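You operate a simulated robot arm through the tools that you are given. There is no shell and no other tool.

The job below is to be done with a simulated robot arm. You get a single attempt, and the scene is never put back.

TASK
Tip the spare oats back into their jar and stack the bowls.
Fine: jar closed; blue bowl emptied and nested in the mixing bowl, scoop in the blue bowl; nothing spilt. Set down upright: scoop.
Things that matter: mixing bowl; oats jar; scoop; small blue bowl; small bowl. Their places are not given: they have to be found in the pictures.

The check looks at the end state, three seconds after you hand in, the way a careful person would. Anything else that was tipped, shoved, dropped, spilled or broken makes it a failure.

THE ROBOT
A 7-joint arm with a two-finger parallel gripper, fixed in place. Base frame: the origin is on the floor under the middle of its stand, x ahead of it, y to its left, z up. Readings come in m, degrees, newtons and seconds.
It reaches about 1.247 m from its shoulder. Its first joint turns from -132.0 to 132.0 degrees. Payload 3.91 kg.
The TCP is the grasp point between the finger pads, 0.03 m short of the fingertips. In the tool frame z runs along the fingers and y along their closing line. Largest opening 0.11 m; finger width 0.02, thickness 0.01; the body of the gripper, 0.048 by 0.112 m, starts 0.055 m behind the TCP.
Orientation is that of the tool frame in the base frame, as a unit quaternion [x, y, z, w]. With the fingers straight down and closing along the base's y, the tool's x points along the base's -x, its y along +y and its z along -z.

THE INTERFACE
- The arm moves only by the tool apply_moves. Its argument "moves" is text: rows parted by semicolons, each of 7 numbers parted by spaces: the shift along the tool's x, y, z in m, then the turn, a rotation vector about the tool's x, y, z in degrees, then the closure, from 0 (fully open) to 1 (shut). In form: tx ty tz rx ry rz gripper; .... A call has 1 to 20 rows; each row shifts and turns the commanded pose from where the row before left it, along the tool's axes as they then stand. A row lasts 0.2 s, in which the tool goes at most 0.05 m and 8.6 degrees; a call with a longer step from one row to the next is refused whole, and so is a gripper value outside its range. Where a pose cannot be reached the arm comes as near as it can. A force on the tool above 40 N (or 10 N above the force at the start of the call, whichever is more), or a blocked arm, ends the call early, and 0.2 s more pass. The fingers move at their own pace (about 0.108 m/s each) and stop on an object; they squeeze with about 39 N. The grip force told is the motor's: it shows also when the fingers shut on nothing. Time passes only in rows, and 0.2 s behind the last, so rows that do not move let the fingers close. It gives the time, the measured TCP pose, the force on the tool (base axes), the opening and the grip force at its end, in the units of the frame above (readings bear some noise), with the torque about the TCP (base axes, N m) and any sound that the robot's microphone picked up, and new pictures: "show" is both (left out), scene, wrist or none.
- Cameras (640 x 400 px; columns grow to the right, rows downward): "scene" is fixed at [0.4008, 0.6494, 1.6884]; the picture's right is [-0.72, -0.69, 0.00], its down [-0.46, 0.48, -0.75] and it looks along [0.52, -0.54, -0.66] (base axes); focal length 333 px, centre (320, 200). "wrist" rides on the gripper at [0.072, 0.017, -0.103] in the tool frame; the picture's right is [-0.23, 0.97, 0.00], its down [-0.76, -0.18, -0.62] and it looks along [-0.61, -0.14, 0.78] (tool axes); focal length 222 px, centre (320, 200).
- locate(camera, pixels): for up to 12 pixels [column, row] of the newest picture of that camera ("zoom" is the newest enlarged one), the place [x, y, z] in the base frame of the surface seen there, good to about 0.003 m. No time passes.
- inspect(camera, box): a new picture of the part [left, top, right, bottom] of that camera's present view, enlarged. No time passes.
- job_done(): hands the job in; it is judged then, once.

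Open the gripper and draw the arm clear of the work before you hand the job in, unless the task says otherwise.

The tools are called after "Call:" as name(argument=value, ...) on one line, values as JSON. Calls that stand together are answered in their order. apply_moves: Moves the arm, as the interface text tells. Its arguments: {"type":"object","properties":{"moves":{"type":"string"},"show":{"type":"string","enum":["both","scene","wrist","none"]}},"required":["moves"]} The other tools are called the same way: locate (camera, pixels) gives the place of the surface under pixels of a picture; inspect (camera, box) takes an enlarged picture of a part of a camera's view; job_done () hands the job in.

At the start:

```text
time_s: 0.0
tool_pos: [0.556, 0.0393, 1.342]
tool_rot: [0.001, 1.0, 0.0, 0.0]
force: [-0.4, -0.2, 0.9]
moment: [-0.02, 0.02, 0.03]
finger_gap: 0.1101
finger_force: 0.1
```

scene: 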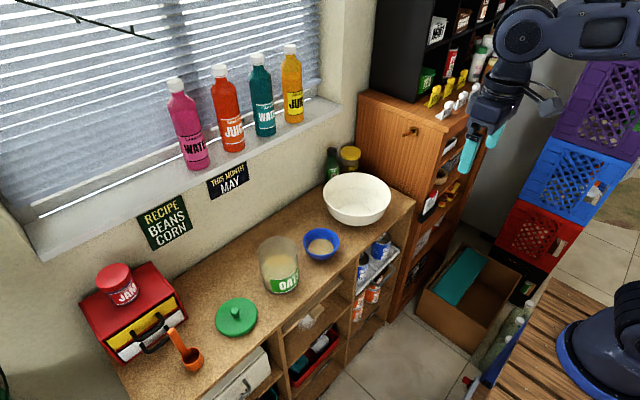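
wrist: 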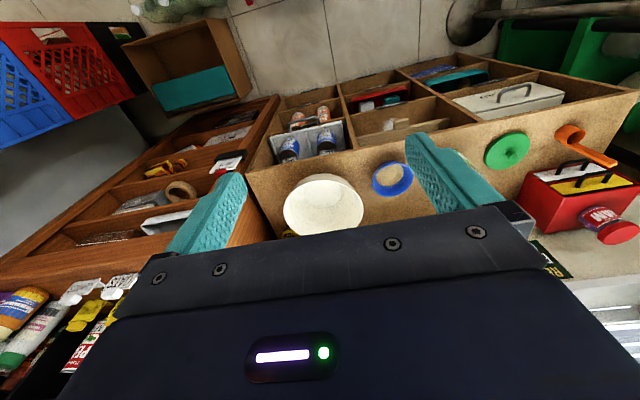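

The scene shows the white mixing bowl near (357,198), the blue bowl with oats near (321,245), the open oats jar near (279,265), a green lid near (236,317) and an orange scoop near (188,350). I will enlarge the counter before moving anything.

Call:
inspect(camera="scene", box=[240, 160, 420, 300])

Call:
inspect(camera="scene", box=[80, 250, 300, 400])

Call:
locate(camera="scene", pixels=[[357, 210], [321, 246], [304, 242], [339, 246], [321, 229], [279, 245], [260, 248], [298, 250], [236, 312], [218, 316], [256, 318], [280, 320]])

Call:
locate(camera="scene", pixels=[[193, 355], [172, 332], [180, 345], [192, 368], [203, 356], [183, 352], [215, 345], [355, 174], [325, 195], [391, 198], [355, 225], [300, 290]])

```text
2.86 times, centred on (330, 230) of scene
```

zoom: 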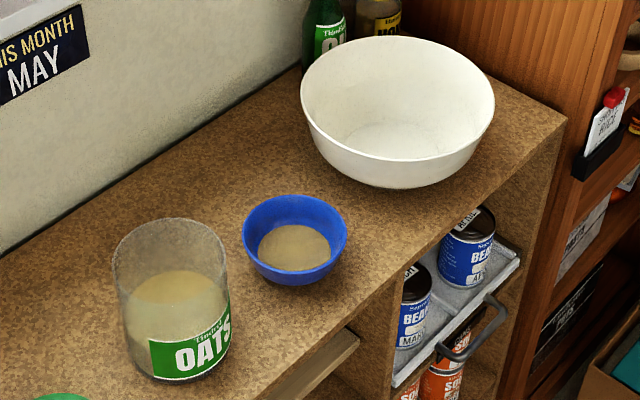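

```text
2.67 times, centred on (190, 325) of scene
```

zoom: 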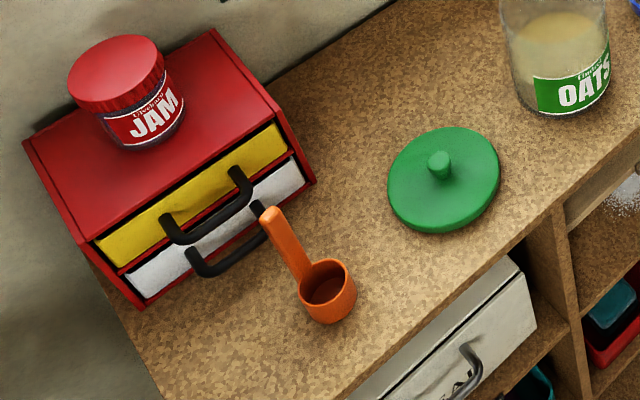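

```text
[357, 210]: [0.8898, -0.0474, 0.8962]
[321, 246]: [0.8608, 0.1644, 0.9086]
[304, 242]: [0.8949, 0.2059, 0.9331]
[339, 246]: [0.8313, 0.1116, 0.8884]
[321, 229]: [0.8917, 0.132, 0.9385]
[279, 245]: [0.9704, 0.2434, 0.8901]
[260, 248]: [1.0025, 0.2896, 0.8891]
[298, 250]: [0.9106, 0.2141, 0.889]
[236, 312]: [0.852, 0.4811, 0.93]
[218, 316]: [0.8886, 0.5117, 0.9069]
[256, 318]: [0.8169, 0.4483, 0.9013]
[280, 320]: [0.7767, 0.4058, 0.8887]
```

```text
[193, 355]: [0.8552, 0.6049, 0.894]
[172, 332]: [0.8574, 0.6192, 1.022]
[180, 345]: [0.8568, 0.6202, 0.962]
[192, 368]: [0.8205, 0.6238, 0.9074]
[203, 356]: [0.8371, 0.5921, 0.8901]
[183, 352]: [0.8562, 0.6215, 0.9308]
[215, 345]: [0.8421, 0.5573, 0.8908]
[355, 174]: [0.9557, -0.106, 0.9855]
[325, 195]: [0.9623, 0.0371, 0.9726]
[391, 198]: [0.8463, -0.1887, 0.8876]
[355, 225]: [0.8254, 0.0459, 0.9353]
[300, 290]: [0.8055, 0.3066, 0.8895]
```

The counter top is at z≈0.889, and the scoop's handle stands up to about z=1.02. I need tighter geometry on each item, and I also want to find the "small bowl", so I enlarge more regions.

Call:
inspect(camera="scene", box=[250, 215, 350, 300])

Call:
inspect(camera="scene", box=[360, 0, 540, 220])

Call:
inspect(camera="scene", box=[200, 280, 420, 400])

Call:
inspect(camera="wrist", box=[240, 60, 640, 250])

Call:
inspect(camera="wrist", box=[0, 100, 260, 400])

```text
4.71 times, centred on (300, 258) of scene
```

zoom: 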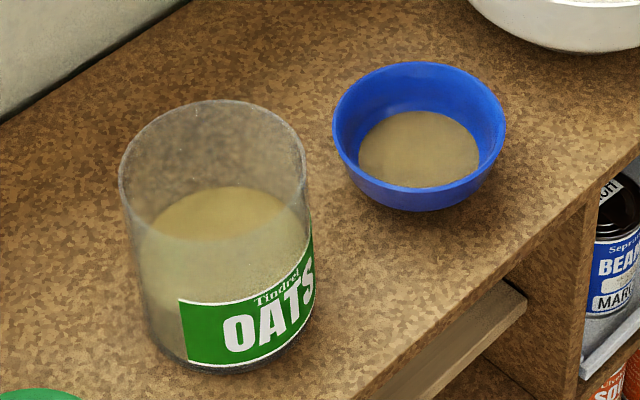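

```text
1.82 times, centred on (450, 110) of scene
```

zoom: 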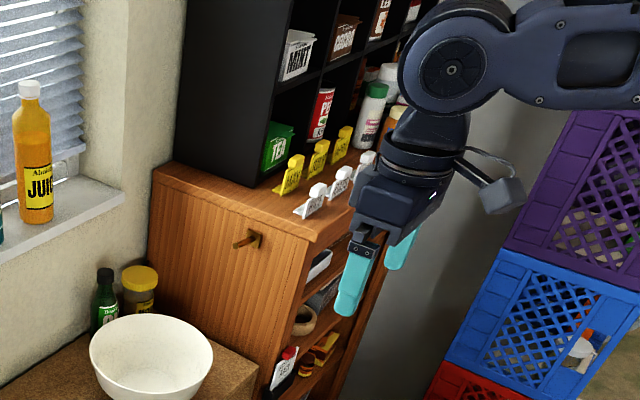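

```text
2.91 times, centred on (310, 340) of scene
```

zoom: 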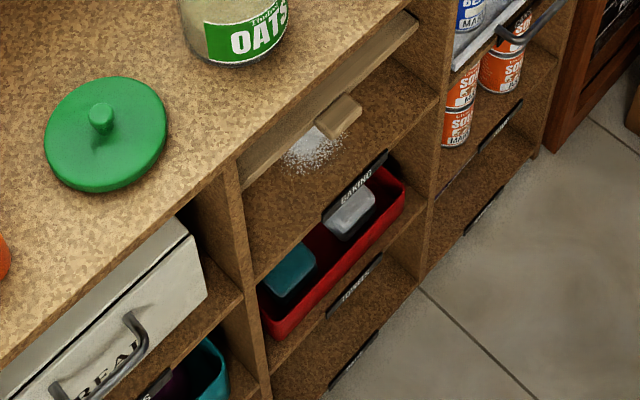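

```text
1.60 times, centred on (440, 155) of wrist
```

zoom: 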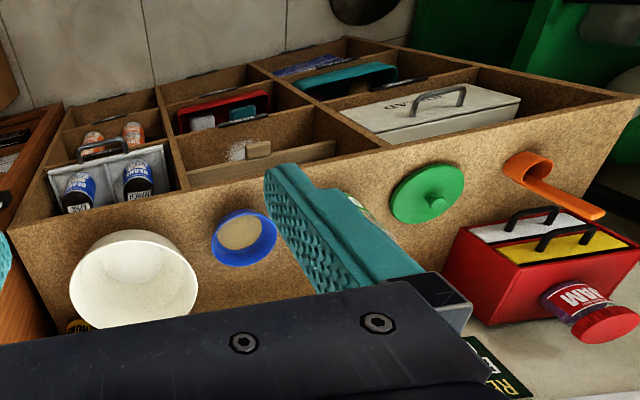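

```text
1.33 times, centred on (130, 250) of wrist
```

zoom: 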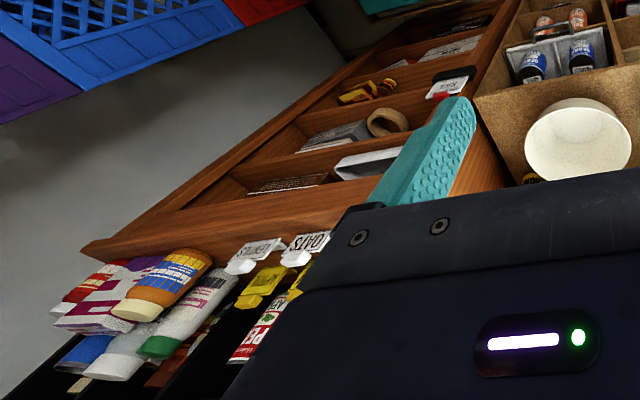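

Next I measure the blue bowl and the jar from a tight zoom of the scene around (300,258).

Call:
inspect(camera="scene", box=[250, 215, 350, 300])

```text
4.71 times, centred on (300, 258) of scene
```

zoom: 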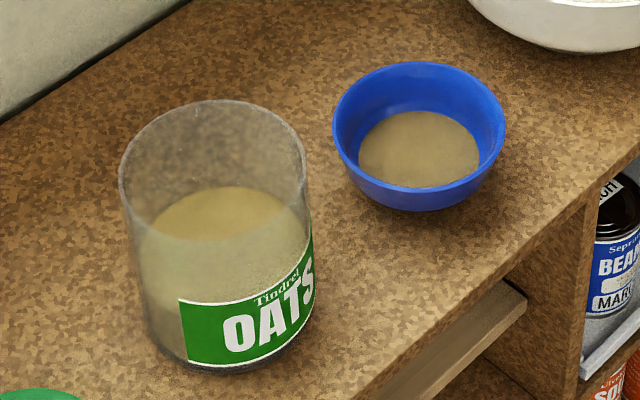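

I locate points on the blue bowl's rim, its oats surface, the counter beside it, and the jar's label and rim.

Call:
locate(camera="zoom", pixels=[[336, 125], [502, 118], [415, 65], [428, 189], [420, 148], [370, 75], [480, 165], [355, 175], [485, 85], [418, 209], [420, 125], [380, 160]])

Call:
locate(camera="zoom", pixels=[[210, 102], [121, 175], [305, 165], [215, 238], [215, 215], [250, 320], [250, 368], [125, 160], [150, 230], [300, 230], [190, 360], [310, 260]])

```text
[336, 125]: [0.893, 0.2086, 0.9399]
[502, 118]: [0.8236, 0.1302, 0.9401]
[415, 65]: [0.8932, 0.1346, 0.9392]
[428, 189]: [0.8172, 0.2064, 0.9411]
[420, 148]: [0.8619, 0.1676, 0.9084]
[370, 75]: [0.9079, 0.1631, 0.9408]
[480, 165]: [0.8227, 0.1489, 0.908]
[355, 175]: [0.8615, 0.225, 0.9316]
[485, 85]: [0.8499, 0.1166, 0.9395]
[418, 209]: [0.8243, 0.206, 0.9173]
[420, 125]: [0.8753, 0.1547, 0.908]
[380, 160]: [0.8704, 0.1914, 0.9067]
```

```text
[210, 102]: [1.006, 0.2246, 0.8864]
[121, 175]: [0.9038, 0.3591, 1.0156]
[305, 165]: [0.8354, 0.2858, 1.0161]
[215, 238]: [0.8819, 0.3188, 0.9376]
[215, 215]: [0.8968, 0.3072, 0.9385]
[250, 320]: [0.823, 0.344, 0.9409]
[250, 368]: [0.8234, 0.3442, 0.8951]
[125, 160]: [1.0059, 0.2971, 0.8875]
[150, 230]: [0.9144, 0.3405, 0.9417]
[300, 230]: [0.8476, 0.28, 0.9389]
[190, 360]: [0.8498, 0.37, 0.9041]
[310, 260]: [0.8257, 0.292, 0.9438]
```

The blue bowl is centred near (0.857, 0.170) with rim z≈0.940 and radius≈0.053. The jar is centred near (0.870, 0.322) with rim z≈1.016. Next is the mixing bowl around (357,198).

Call:
inspect(camera="scene", box=[305, 160, 415, 240])

```text
5.00 times, centred on (360, 200) of scene
```

zoom: 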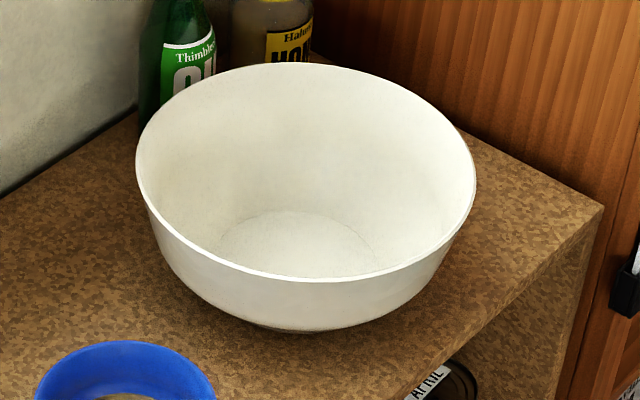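

I locate the mixing bowl's rim points, its floor and the objects behind it.

Call:
locate(camera="zoom", pixels=[[138, 165], [474, 180], [290, 65], [310, 279], [180, 240], [440, 240], [420, 105], [175, 100], [300, 245], [300, 215], [230, 245], [365, 245]])

Call:
locate(camera="zoom", pixels=[[300, 230], [270, 215], [340, 225], [190, 60], [290, 45], [470, 140], [290, 330], [400, 300], [260, 160], [380, 150], [500, 300], [600, 210]])

```text
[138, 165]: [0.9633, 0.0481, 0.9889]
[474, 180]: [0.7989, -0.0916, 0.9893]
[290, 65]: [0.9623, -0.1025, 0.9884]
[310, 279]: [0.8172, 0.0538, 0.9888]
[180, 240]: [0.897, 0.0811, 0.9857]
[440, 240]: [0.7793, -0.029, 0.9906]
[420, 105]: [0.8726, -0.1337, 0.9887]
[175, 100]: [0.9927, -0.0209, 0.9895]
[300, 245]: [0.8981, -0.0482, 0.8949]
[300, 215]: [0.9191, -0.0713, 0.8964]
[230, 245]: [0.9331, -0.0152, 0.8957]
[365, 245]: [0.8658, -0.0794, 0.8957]
```

```text
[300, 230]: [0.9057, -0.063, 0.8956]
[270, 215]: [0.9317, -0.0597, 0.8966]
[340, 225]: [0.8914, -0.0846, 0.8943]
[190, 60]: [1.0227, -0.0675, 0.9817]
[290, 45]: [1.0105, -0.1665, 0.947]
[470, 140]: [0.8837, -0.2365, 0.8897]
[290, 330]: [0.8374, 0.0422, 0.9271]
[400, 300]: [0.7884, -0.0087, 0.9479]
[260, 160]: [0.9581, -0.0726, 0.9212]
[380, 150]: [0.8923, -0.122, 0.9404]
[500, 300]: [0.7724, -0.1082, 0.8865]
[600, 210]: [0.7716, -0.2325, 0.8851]
```

The mixing bowl is centred near (0.886, −0.026), with rim z≈0.989, radius≈0.107 and inner floor z≈0.8955. Next I measure the lid and the scoop around (200,330).

Call:
inspect(camera="scene", box=[155, 290, 265, 380])

```text
4.44 times, centred on (210, 335) of scene
```

zoom: 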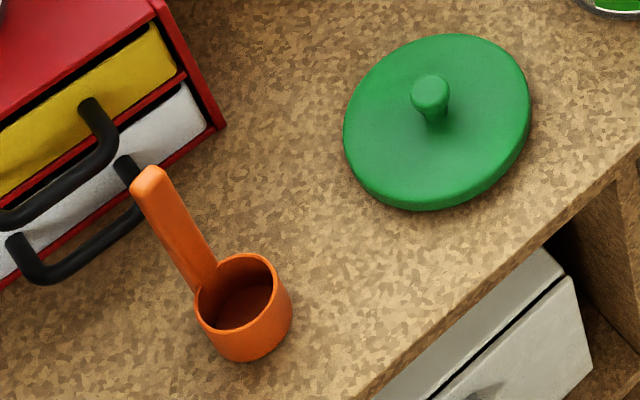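

I locate points on the scoop's handle and cup rim, and on the lid's knob and edge.

Call:
locate(camera="zoom", pixels=[[148, 178], [165, 205], [185, 240], [205, 280], [240, 258], [276, 280], [238, 327], [200, 300], [245, 300], [245, 355], [140, 190], [165, 180]])

Call:
locate(camera="zoom", pixels=[[430, 88], [415, 95], [445, 95], [432, 112], [438, 120], [350, 130], [525, 100], [440, 40], [440, 198], [430, 150], [380, 180], [500, 60]])

```text
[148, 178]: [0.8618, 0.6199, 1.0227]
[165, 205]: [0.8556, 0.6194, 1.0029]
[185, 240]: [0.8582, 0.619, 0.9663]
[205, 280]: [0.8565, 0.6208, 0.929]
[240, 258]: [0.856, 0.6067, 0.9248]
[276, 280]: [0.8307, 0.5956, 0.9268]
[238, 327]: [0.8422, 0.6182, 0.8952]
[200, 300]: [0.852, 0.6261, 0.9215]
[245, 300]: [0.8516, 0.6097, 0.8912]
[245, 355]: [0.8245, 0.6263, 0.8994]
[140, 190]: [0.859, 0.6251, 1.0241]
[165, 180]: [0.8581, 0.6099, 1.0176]
```

```text
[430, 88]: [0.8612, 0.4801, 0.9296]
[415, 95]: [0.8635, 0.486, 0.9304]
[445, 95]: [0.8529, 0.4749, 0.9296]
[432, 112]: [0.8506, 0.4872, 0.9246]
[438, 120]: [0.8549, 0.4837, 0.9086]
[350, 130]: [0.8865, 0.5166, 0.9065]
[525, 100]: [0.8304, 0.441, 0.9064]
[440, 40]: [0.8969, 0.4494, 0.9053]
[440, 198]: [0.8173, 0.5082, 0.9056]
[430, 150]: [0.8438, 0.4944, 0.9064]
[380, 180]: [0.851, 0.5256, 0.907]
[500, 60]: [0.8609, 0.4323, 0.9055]
```

The scoop stands with its cup near (0.840, 0.613) and a vertical handle near (0.858, 0.619) up to z≈1.024. The lid's centre is near (0.857, 0.480) with its knob top at z≈0.930. Now I locate the surroundings (wall, sill, bottles, drawer unit, counter edge) for clearance.

Call:
locate(camera="scene", pixels=[[220, 260], [300, 200], [120, 212], [330, 105], [195, 165], [233, 145], [265, 130], [294, 115], [115, 290], [140, 275], [160, 300], [185, 318]])

Call:
locate(camera="scene", pixels=[[150, 340], [122, 355], [85, 295], [160, 265], [330, 160], [350, 152], [400, 120], [360, 95], [412, 195], [350, 265], [230, 370], [470, 60]])

```text
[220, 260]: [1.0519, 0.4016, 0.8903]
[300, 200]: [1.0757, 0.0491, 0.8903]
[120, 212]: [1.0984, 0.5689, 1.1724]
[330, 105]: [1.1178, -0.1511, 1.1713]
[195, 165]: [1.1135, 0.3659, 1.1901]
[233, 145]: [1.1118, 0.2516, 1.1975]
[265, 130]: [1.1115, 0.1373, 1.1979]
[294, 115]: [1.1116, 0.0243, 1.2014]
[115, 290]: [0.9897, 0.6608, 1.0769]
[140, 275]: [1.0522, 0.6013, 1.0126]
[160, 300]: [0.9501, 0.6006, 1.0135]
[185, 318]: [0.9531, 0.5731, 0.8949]
```

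```text
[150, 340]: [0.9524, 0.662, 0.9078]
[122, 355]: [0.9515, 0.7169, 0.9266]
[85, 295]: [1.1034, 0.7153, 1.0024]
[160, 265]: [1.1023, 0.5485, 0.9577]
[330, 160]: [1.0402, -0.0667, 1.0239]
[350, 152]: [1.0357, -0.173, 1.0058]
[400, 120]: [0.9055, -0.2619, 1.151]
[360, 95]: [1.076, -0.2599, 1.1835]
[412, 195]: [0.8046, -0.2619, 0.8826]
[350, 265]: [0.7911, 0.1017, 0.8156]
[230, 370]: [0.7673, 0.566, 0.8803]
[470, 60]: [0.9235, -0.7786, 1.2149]
```

All items and clearances are known: wall x≈1.10, counter front x≈0.77, bookcase side y≈−0.26. I start by turning the gripper 90° about its axis at the present safe height, so its fingers will close along base x for a rim pinch on the robot side of the blue bowl.

Call:
apply_moves(moves="0 0 0 0 0 8.2 0; 0 0 0 0 0 8.2 0; 0 0 0 0 0 8.2 0; 0 0 0 0 0 8.2 0; 0 0 0 0 0 8.2 0; 0 0 0 0 0 8.2 0; 0 0 0 0 0 8.2 0; 0 0 0 0 0 8.2 0; 0 0 0 0 0 8.2 0; 0 0 0 0 0 8.2 0; 0 0 0 0 0 8.0 0; 0 0 0 0 0 0 0", show="both")

```text
time_s: 2.6
tool_pos: [0.5561, 0.0372, 1.3424]
tool_rot: [0.707, 0.707, 0.0, 0.0]
force: [-0.4, -0.1, -0.6]
moment: [0.03, 0.02, -0.01]
finger_gap: 0.1099
finger_force: 0.0
```

scene: 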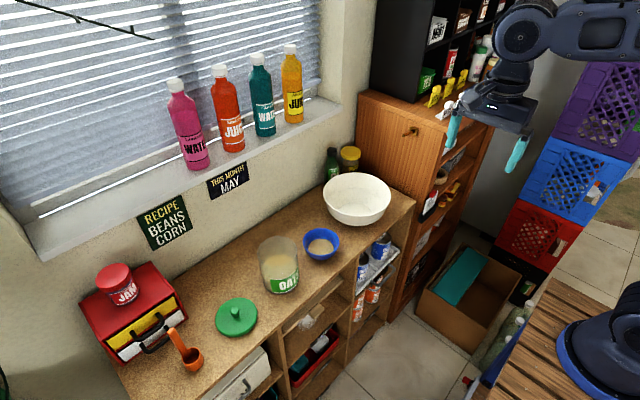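
wrist: 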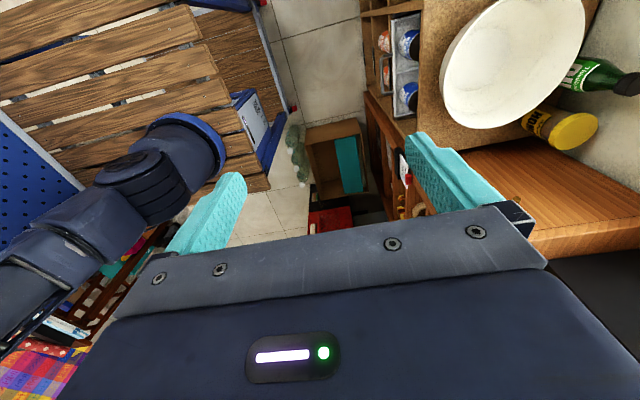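

The turn is done and the orientation reads [0.707, 0.707, 0, 0]. I now move to above and in front of the blue bowl at roughly (0.74, 0.17, 1.12), and lean the fingers 24° forward to line up with the bowl's wall.

Call:
apply_moves(moves="0.019 0.0263 0.0314 0 0 0 0; 0.019 0.0263 0.0314 0 0 0 0; 0.019 0.0263 0.0314 0 0 0 0; 0.019 0.0263 0.0314 0 0 0 0; 0.019 0.0263 0.0314 0 0 0 0; 0.019 0.0263 0.0314 0 0 0 0; 0.019 0.0263 0.0314 0 0 0 0; 0 0 0 -8 0 0 0; 0 0 0 -8 0 0 0; 0 0 0 -8 0 0 0; 0 0 0 0 0 0 0", show="both")

```text
time_s: 5.0
tool_pos: [0.7394, 0.1728, 1.123]
tool_rot: [0.692, 0.691, 0.148, 0.147]
force: [0.1, -0.6, -0.7]
moment: [-0.01, 0.01, -0.02]
finger_gap: 0.11
finger_force: 0.1
```

scene: 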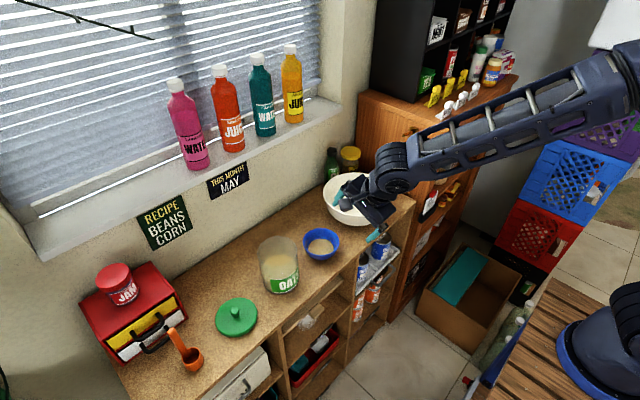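
wrist: 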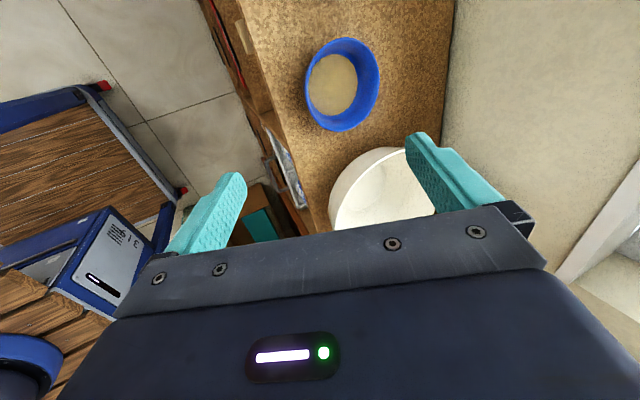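

The fingers now point along (0.41, 0, −0.91), and the wrist view shows the blue bowl at about (342,85). I enlarge it there to measure the wall's slope.

Call:
inspect(camera="wrist", box=[292, 30, 392, 140])

Call:
inspect(camera="scene", box=[290, 215, 354, 270])

```text
3.64 times, centred on (342, 85) of wrist
```

zoom: 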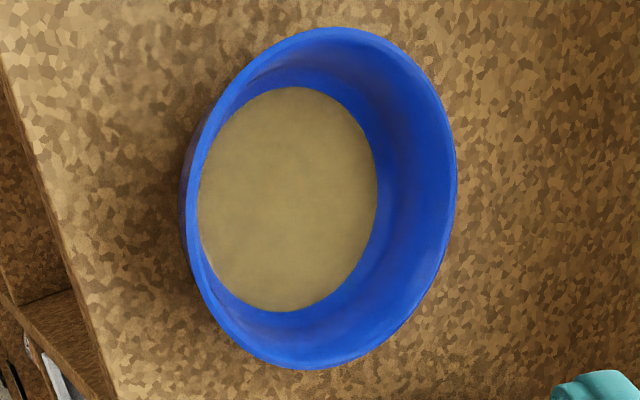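

```text
7.27 times, centred on (322, 242) of scene
```

zoom: 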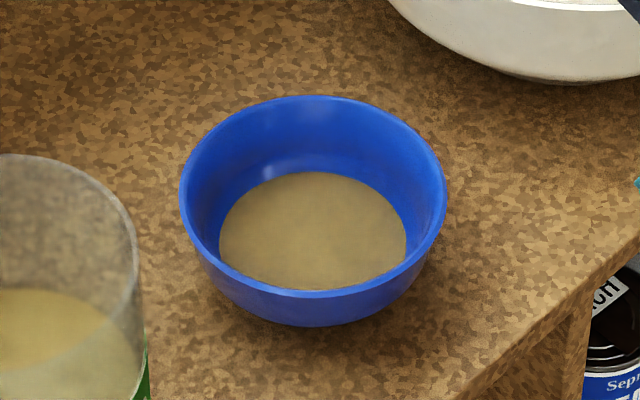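

In the scene zoom I locate a vertical line of points on the far inner wall, plus the front outer wall, to get the profile.

Call:
locate(camera="zoom", pixels=[[313, 98], [313, 112], [313, 126], [313, 140], [313, 155], [313, 168], [313, 178], [315, 294], [315, 304], [315, 314], [315, 323], [315, 332]])

Call:
locate(camera="zoom", pixels=[[182, 200], [444, 190], [221, 240], [405, 235], [313, 232], [250, 110], [390, 115], [200, 255], [430, 245], [220, 280], [410, 285], [315, 290]])

```text
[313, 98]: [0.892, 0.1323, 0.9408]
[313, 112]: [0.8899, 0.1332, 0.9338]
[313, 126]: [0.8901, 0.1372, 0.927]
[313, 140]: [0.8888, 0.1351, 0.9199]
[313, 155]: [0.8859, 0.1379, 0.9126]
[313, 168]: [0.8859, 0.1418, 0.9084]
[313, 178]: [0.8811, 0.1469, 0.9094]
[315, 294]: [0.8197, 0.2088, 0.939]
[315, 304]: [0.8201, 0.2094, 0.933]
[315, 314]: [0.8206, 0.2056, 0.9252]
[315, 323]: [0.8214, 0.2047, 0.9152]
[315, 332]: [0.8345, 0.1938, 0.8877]
```

```text
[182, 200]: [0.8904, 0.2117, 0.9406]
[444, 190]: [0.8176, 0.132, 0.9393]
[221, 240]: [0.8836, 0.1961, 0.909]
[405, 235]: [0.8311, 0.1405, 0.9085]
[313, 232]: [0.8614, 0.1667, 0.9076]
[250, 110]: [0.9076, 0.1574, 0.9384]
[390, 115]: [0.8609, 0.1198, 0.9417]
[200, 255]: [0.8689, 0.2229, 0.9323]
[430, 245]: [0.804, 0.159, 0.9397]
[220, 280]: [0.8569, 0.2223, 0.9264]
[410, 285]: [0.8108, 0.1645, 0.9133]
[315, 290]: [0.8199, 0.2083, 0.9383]
```

The wall near the rim slopes only about 14°, so I ease the lean to about 15.5° and half close the fingers. I then stop 6 cm short of the pinch point on the bowl's robot-side rim at about (0.803, 0.171, 0.940).

Call:
apply_moves(moves="0 0 0 8.5 0 0 0.4; -0.0006 0.0042 0.0415 0 0 0 0.4; -0.0006 0.0042 0.0415 0 0 0 0.4; -0.0006 0.0042 0.0415 0 0 0 0.4; 0 0 0 0 0 0 0.4; 0 0 0 0 0 0 0.4", show="both")

```text
time_s: 6.4
tool_pos: [0.7877, 0.1717, 1.0073]
tool_rot: [0.7, 0.701, 0.095, 0.096]
force: [0.0, -0.3, 1.1]
moment: [0.0, 0.02, 0.0]
finger_gap: 0.0658
finger_force: 0.1
```

scene: 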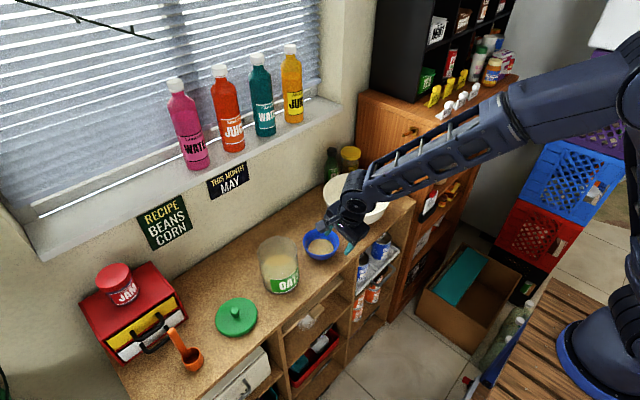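
wrist: 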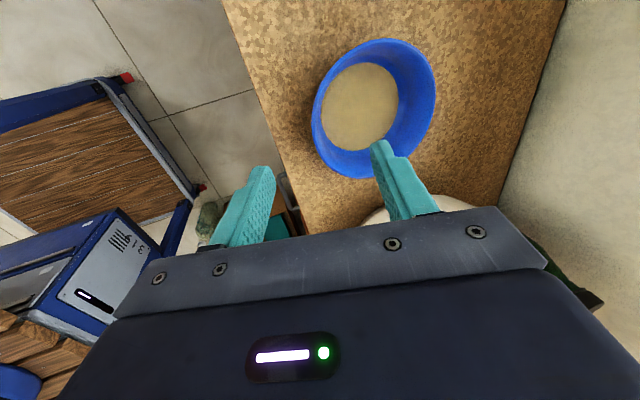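

The reading is x=0.7877 against my intended 0.785. To separate noise from real offset, I hold still and read the pose again.

Call:
apply_moves(moves="0 0 0 0 0 0 0.4", show="none")

Call:
apply_moves(moves="0 0 0 0 0 0 0.4", show="none")

Call:
apply_moves(moves="0 0 0 0 0 0 0.4", show="none")

Call:
inspect(camera="wrist", box=[290, 20, 450, 220])

```text
time_s: 6.8
tool_pos: [0.7881, 0.1709, 1.0058]
tool_rot: [0.701, 0.701, 0.095, 0.095]
force: [1.1, -0.2, 0.3]
moment: [0.01, 0.02, 0.01]
finger_gap: 0.0658
finger_force: 0.0
```

```text
time_s: 7.2
tool_pos: [0.7877, 0.1711, 1.0061]
tool_rot: [0.701, 0.701, 0.094, 0.094]
force: [0.4, -0.1, -0.3]
moment: [0.0, 0.05, 0.02]
finger_gap: 0.0658
finger_force: 0.2
```

```text
time_s: 7.6
tool_pos: [0.7886, 0.171, 1.0064]
tool_rot: [0.701, 0.701, 0.096, 0.095]
force: [0.1, 0.5, 0.4]
moment: [0.0, 0.03, -0.01]
finger_gap: 0.0661
finger_force: 0.1
```

```text
2.00 times, centred on (370, 120) of wrist
```

zoom: 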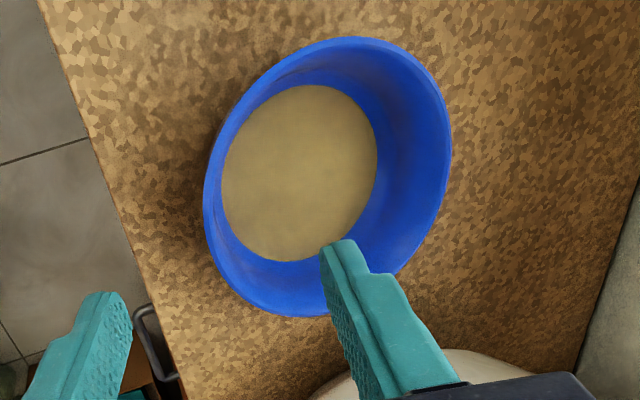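

The true pose is about (0.788, 0.171, 1.006). I cross-check the bowl's rim position from this closer wrist zoom before descending.

Call:
locate(camera="zoom", pixels=[[208, 195], [448, 130], [350, 40], [300, 312], [225, 120], [235, 285], [430, 75], [300, 180], [420, 230], [216, 230], [214, 160], [260, 305]])

```text
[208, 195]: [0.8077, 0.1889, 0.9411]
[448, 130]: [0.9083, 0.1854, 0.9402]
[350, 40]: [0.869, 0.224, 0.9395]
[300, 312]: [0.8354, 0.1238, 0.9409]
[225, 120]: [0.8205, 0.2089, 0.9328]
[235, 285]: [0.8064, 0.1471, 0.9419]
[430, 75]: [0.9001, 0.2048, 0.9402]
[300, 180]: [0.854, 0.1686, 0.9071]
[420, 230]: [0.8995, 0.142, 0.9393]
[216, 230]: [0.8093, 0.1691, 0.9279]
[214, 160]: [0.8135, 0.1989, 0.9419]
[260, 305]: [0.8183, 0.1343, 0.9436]
```

The rim circle fits a centre near (0.856, 0.172) with radius 0.053, so the pinch point at x≈0.803 holds. I descend so the fingertips straddle the wall, 2 cm below the rim and above the oats at z=0.908.

Call:
apply_moves(moves="0.001 -0.003 0.02 0 0 0 0.4; 0 0 0.02 0 0 0 0.4; 0 0 0.0188 0 0 0 0.4; 0 0 0 0 0 0 0.4", show="both")

Call:
inspect(camera="wrist", box=[190, 20, 450, 240])

```text
time_s: 8.6
tool_pos: [0.7992, 0.1733, 0.9494]
tool_rot: [0.701, 0.701, 0.096, 0.095]
force: [0.7, -0.6, -0.4]
moment: [-0.02, 0.0, -0.03]
finger_gap: 0.0659
finger_force: 0.0
```

scene: 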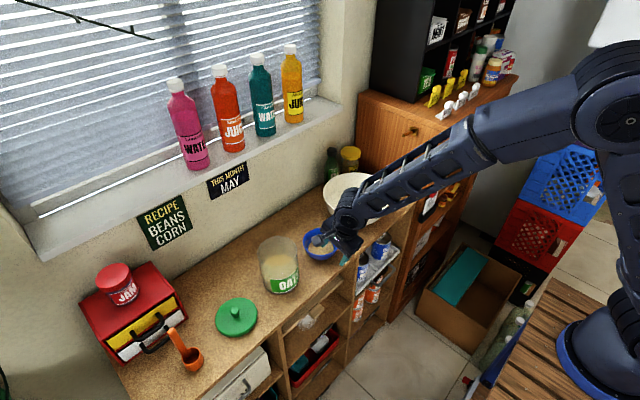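
wrist: 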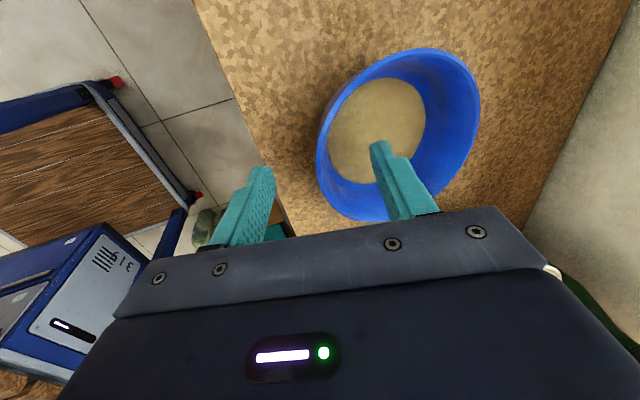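

```text
1.82 times, centred on (320, 130) of wrist
```

zoom: 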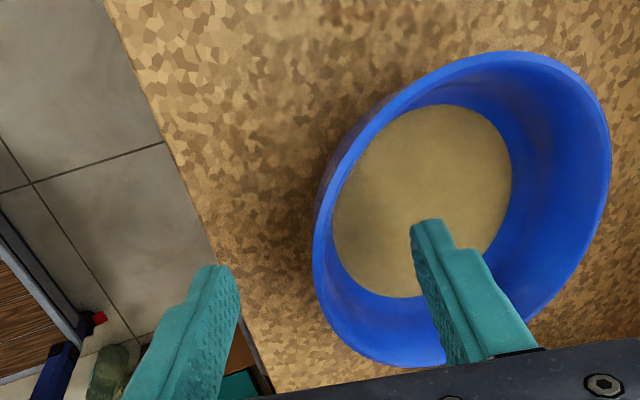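

The TCP reads (0.799, 0.173, 0.949) and the rim passes midway between the fingers in the wrist view. I close gently in steps.

Call:
apply_moves(moves="0 0 0 0 0 0 0.6; 0 0 0 0 0 0 0.75; 0 0 0 0 0 0 0.85; 0 0 0 0 0 0 0.92; 0 0 0 0 0 0 1; 0 0 0 0 0 0 1; 0 0 0 0 0 0 1", show="both")

Call:
inspect(camera="wrist", box=[190, 20, 510, 240])

Call:
inspect(camera="scene", box=[270, 190, 390, 280])

```text
time_s: 10.2
tool_pos: [0.801, 0.1723, 0.9493]
tool_rot: [0.701, 0.7, 0.095, 0.096]
force: [0.8, -0.3, 2.3]
moment: [0.1, -0.12, -0.01]
finger_gap: 0.0063
finger_force: 38.9
```

scene: 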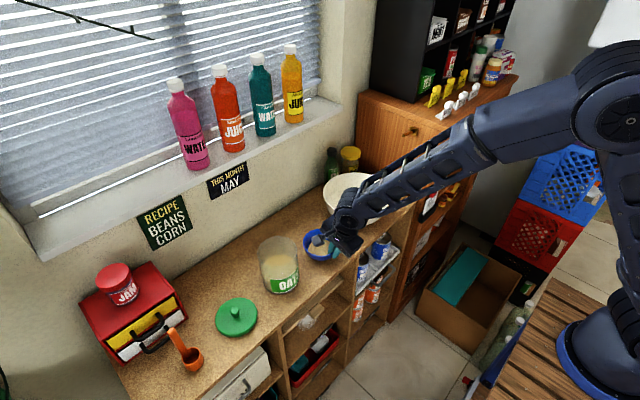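
wrist: 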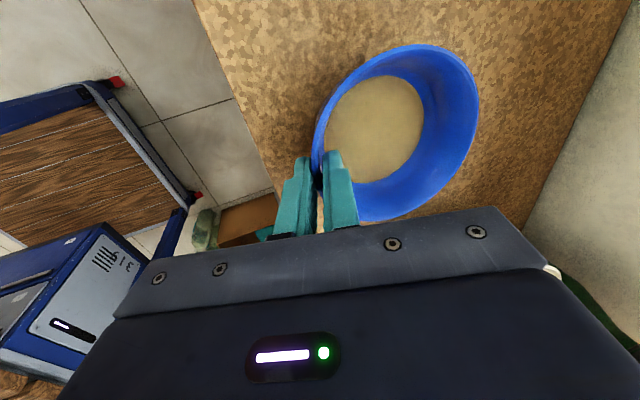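

```text
1.82 times, centred on (350, 130) of wrist
```

zoom: 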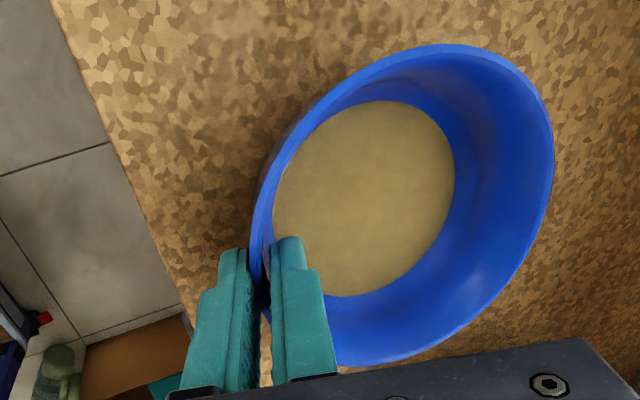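

```text
4.44 times, centred on (330, 235) of scene
```

zoom: 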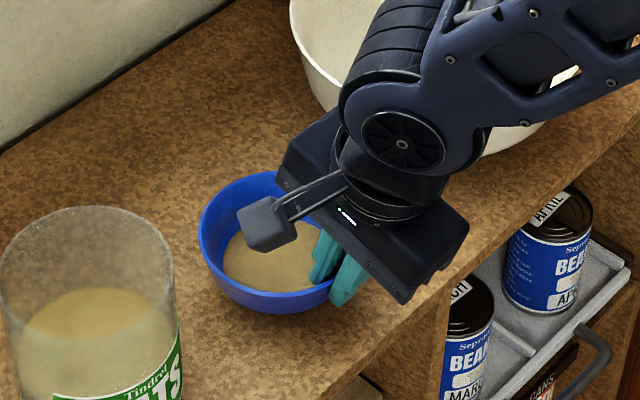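

The grip holds at a 6.3 mm gap and 38.9 N, and the bowl still sits level. I lift straight up about 4 cm slowly and check that it stays level.

Call:
apply_moves(moves="0 0.0013 -0.0048 0 0 0 1; 0 0.0027 -0.0096 0 0 0 1; 0 0.0027 -0.0096 0 0 0 1; 0 0.004 -0.0145 0 0 0 1; 0 0 0 0 0 0 1", show="both")

Call:
inspect(camera="scene", box=[270, 190, 390, 280])

```text
time_s: 11.4
tool_pos: [0.7984, 0.1712, 0.9873]
tool_rot: [0.701, 0.701, 0.095, 0.096]
force: [0.7, 0.3, -1.5]
moment: [0.0, 0.11, 0.04]
finger_gap: 0.0065
finger_force: 38.9
```

scene: 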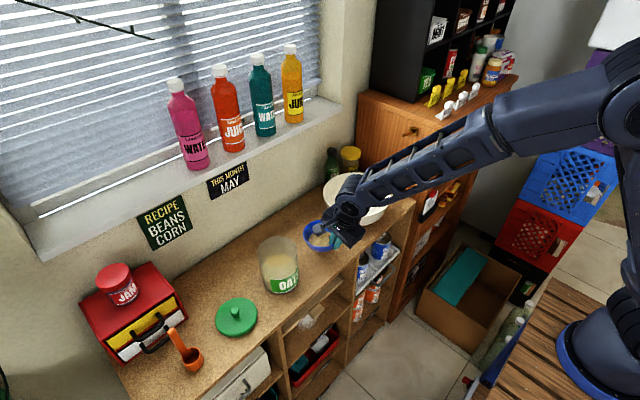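
wrist: 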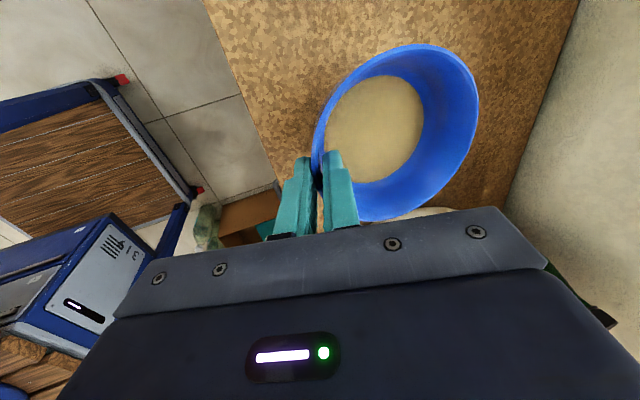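

```text
4.44 times, centred on (330, 235) of scene
```

zoom: 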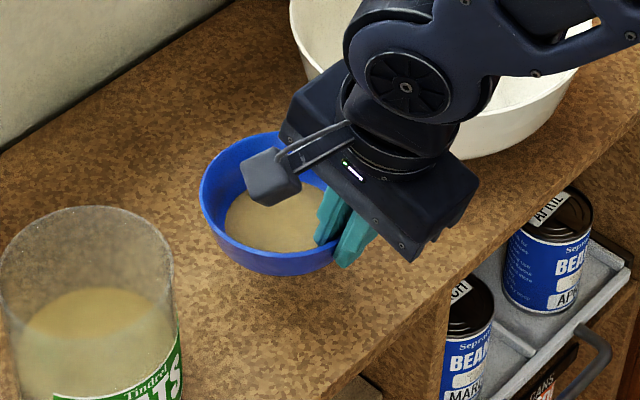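

The bowl lifted cleanly and looks unchanged in the wrist view. I check its level by locating rim points.

Call:
locate(camera="wrist", pixels=[[420, 47], [476, 105], [440, 190], [370, 217], [318, 155], [345, 85], [375, 130], [400, 110], [455, 65], [465, 150]])

```text
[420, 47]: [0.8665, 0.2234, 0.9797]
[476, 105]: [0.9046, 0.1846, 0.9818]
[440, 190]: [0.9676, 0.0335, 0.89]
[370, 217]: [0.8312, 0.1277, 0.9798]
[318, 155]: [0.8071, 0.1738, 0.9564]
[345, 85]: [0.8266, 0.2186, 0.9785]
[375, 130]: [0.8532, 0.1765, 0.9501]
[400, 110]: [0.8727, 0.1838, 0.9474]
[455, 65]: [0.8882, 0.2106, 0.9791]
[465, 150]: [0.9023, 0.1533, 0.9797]
```

The rim reads z≈0.980 all round, so the bowl is level, with its centre 5.45 cm ahead of the TCP. I raise it to about z=1.10 and carry it over toward the jar, stopping with its near lip above the jar's mouth.

Call:
apply_moves(moves="0 0.003 -0.0111 0 0 0 1; 0 0.0061 -0.0222 0 0 0 1; 0 0.0061 -0.0222 0 0 0 1; 0 0.0061 -0.0222 0 0 0 1; 0 0.0061 -0.0222 0 0 0 1; 0 0.003 -0.0111 0 0 0 1; 0.012 0.0017 0.0005 0 0 0 1; 0.024 0.0017 0.0005 0 0 0 1; 0.024 0.0017 0.0005 0 0 0 1; 0.024 0.0017 0.0005 0 0 0 1; 0.024 0.0017 0.0005 0 0 0 1; 0.024 0.0017 0.0005 0 0 0 1; 0.024 0.0017 0.0005 0 0 0 1; 0.024 0.0017 0.0005 0 0 0 1; 0.022 0.0017 0.0005 0 0 0 1; 0.012 0 0 0 0 0 1; 0 0 0 0 0 0 1", show="both")

Call:
inspect(camera="scene", box=[210, 170, 370, 310])

```text
time_s: 15.0
tool_pos: [0.816, 0.3873, 1.102]
tool_rot: [0.7, 0.701, 0.095, 0.095]
force: [0.0, -0.1, -1.6]
moment: [-0.03, 0.06, 0.0]
finger_gap: 0.0062
finger_force: 39.6
```

scene: 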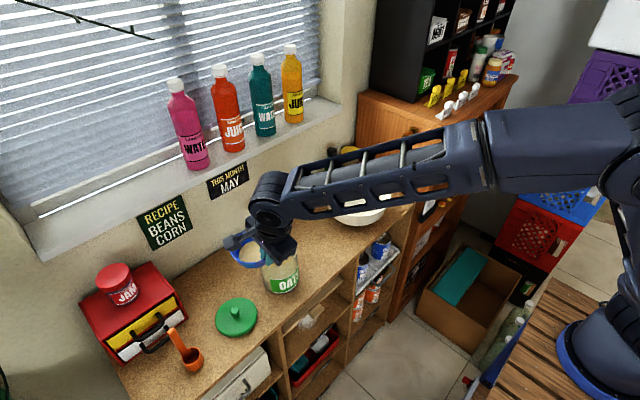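
wrist: 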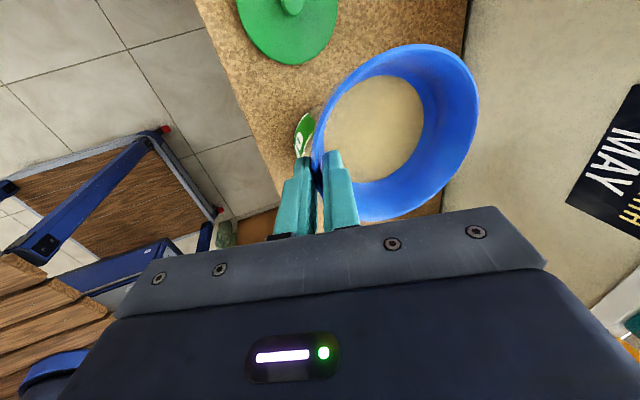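

```text
2.86 times, centred on (290, 240) of scene
```

zoom: 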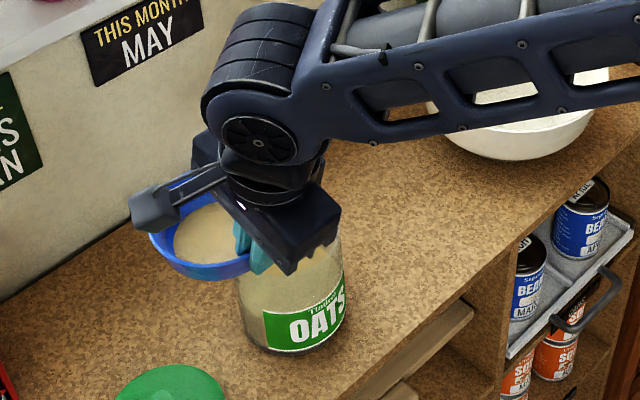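

The bowl is at height beside and above the jar, with the forearm clear over the mixing bowl. I shift slightly and yaw −25° so the hand will end up pointing more forward during the pour, further from the mixing bowl.

Call:
apply_moves(moves="0.0071 0.0147 0.004 0 0 0 1; 0.0071 0.0147 0.004 0 0 0 1; 0 0 0 0 -1.11 4.02 1; 0 0 0 0 -1.77 6.43 1; 0 0 0 0 -1.77 6.43 1; 0 0 0 0 -1.33 4.82 1; 0 0 0 0 -0.67 2.41 1; 0 0 0 0 0 0 1; 0 0 0 0 0 0 1", show="both")

Call:
inspect(camera="scene", box=[210, 170, 370, 310])

```text
time_s: 17.0
tool_pos: [0.8441, 0.3989, 1.1033]
tool_rot: [0.835, 0.533, 0.071, 0.114]
force: [0.0, 0.1, -1.8]
moment: [0.05, 0.08, -0.01]
finger_gap: 0.0063
finger_force: 38.9
```

scene: 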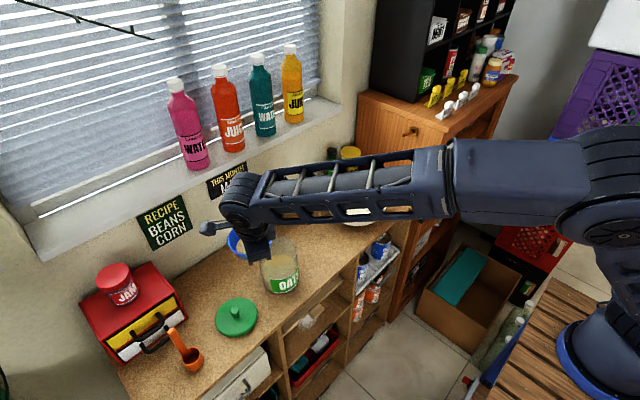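
wrist: 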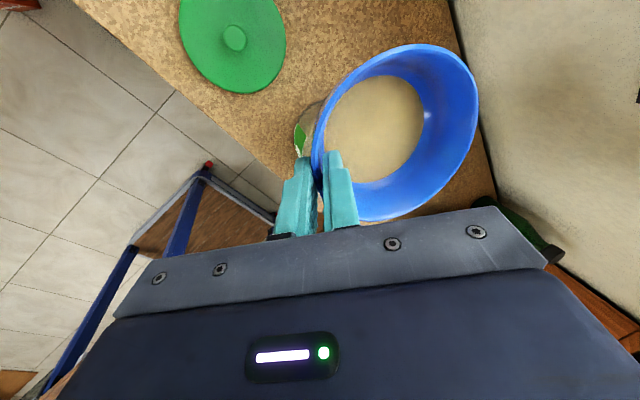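

```text
2.86 times, centred on (290, 240) of scene
```

zoom: 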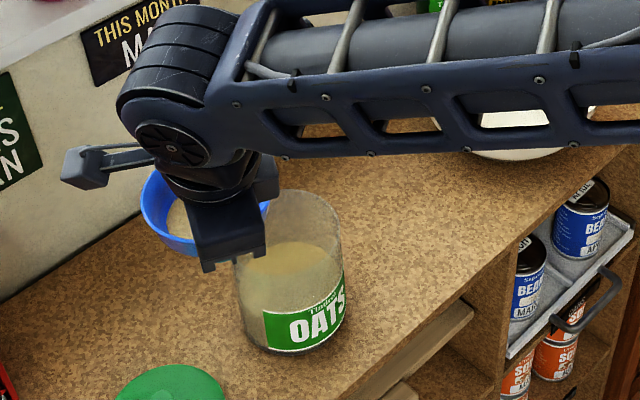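

The pose matches plan (P≈(0.845, 0.400, 1.103)). I verify where the bowl's rim actually is relative to the jar's centre (0.870, 0.3225) before tilting.

Call:
locate(camera="wrist", pixels=[[420, 47], [476, 105], [370, 218], [345, 85], [455, 65], [465, 150], [395, 215], [318, 155], [375, 130]])

```text
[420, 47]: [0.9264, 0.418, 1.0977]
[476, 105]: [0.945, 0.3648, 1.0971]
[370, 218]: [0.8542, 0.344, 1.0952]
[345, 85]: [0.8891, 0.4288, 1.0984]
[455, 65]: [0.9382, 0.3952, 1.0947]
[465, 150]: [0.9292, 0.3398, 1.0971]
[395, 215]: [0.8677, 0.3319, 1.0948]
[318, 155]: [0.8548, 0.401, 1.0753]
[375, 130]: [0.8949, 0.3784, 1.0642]
```

The rim circle centre is (0.894, 0.376), which puts the pouring lip at about (0.872, 0.328) over the jar mouth. I tilt the first 32° while keeping the lip there.

Call:
apply_moves(moves="-0.0016 0.0007 -0.0025 0 7.71 2.13 1; -0.0025 0.0005 -0.0017 0 7.71 2.13 1; -0.0034 0.0003 -0.0011 0 7.71 2.13 1; -0.0045 0.0002 -0.0007 0 7.71 2.13 1; 0 0 0 0 0 0 1", show="both")

Call:
inspect(camera="scene", box=[210, 170, 370, 310])

```text
time_s: 18.2
tool_pos: [0.8392, 0.3882, 1.1056]
tool_rot: [0.823, 0.48, 0.301, -0.038]
force: [0.4, -0.7, -1.9]
moment: [-0.05, 0.07, -0.02]
finger_gap: 0.0063
finger_force: 39.0
```

scene: 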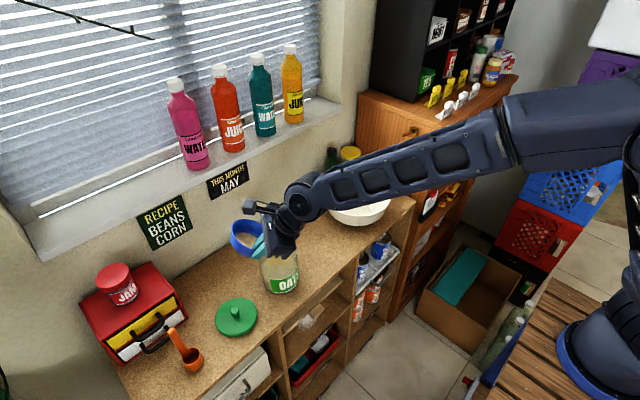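
wrist: 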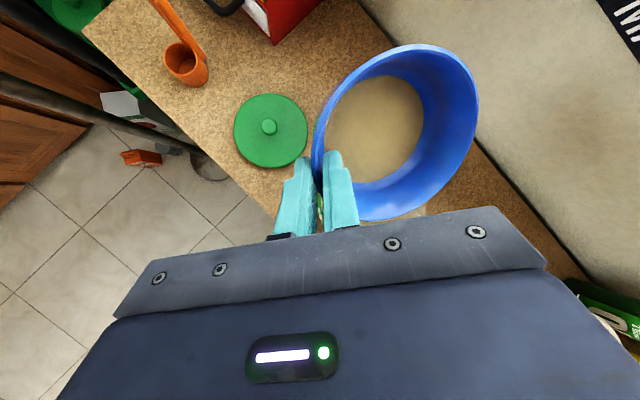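

```text
2.86 times, centred on (290, 240) of scene
```

zoom: 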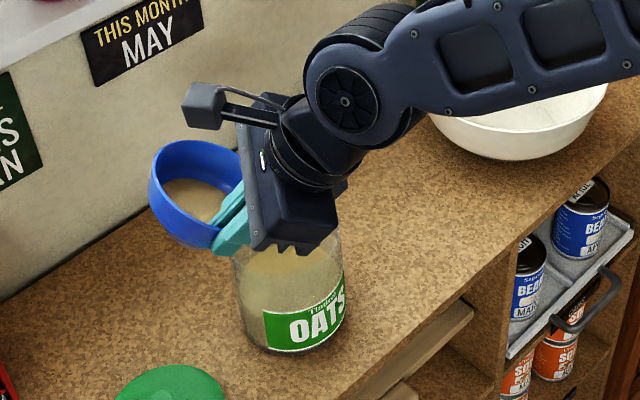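

At 32° nothing has moved, the oats stay in the bowl, and the arm tracks well. I continue to 56°, lowering the lip toward the jar mouth.

Call:
apply_moves(moves="-0.0057 0.0002 -0.0007 0 7.71 2.13 1; -0.0069 0.0003 -0.0009 0 7.71 2.13 1; -0.0081 0.0004 -0.0015 0 7.71 2.13 1; 0 0 0 0 0 0 1", show="both")

Call:
inspect(camera="scene", box=[210, 170, 370, 310])

```text
time_s: 19.4
tool_pos: [0.7722, 0.4509, 1.0956]
tool_rot: [0.745, 0.463, 0.447, -0.176]
force: [-1.8, -0.6, -0.1]
moment: [0.0, 0.1, -0.02]
finger_gap: 0.0068
finger_force: 39.0
stopped in row 4: the arm was blocked; the commanded pose is now the measured one
```

scene: 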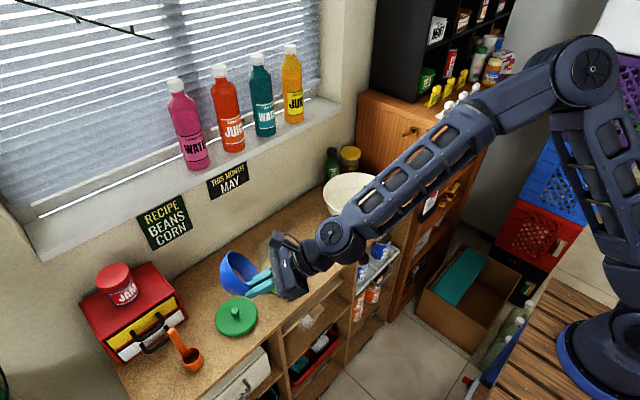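
wrist: 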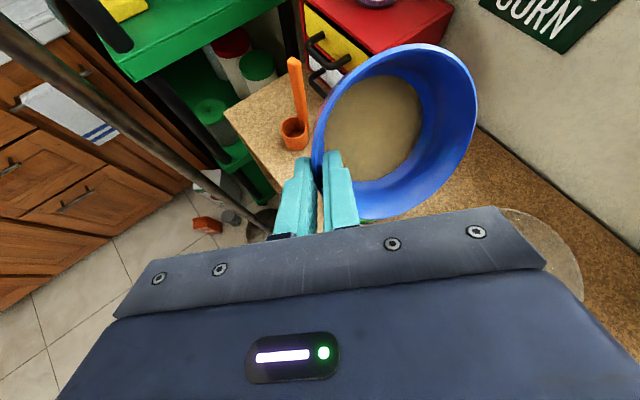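

```text
2.86 times, centred on (290, 240) of scene
```

zoom: 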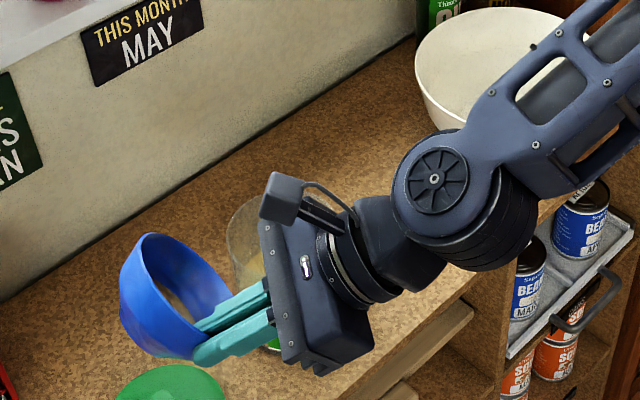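

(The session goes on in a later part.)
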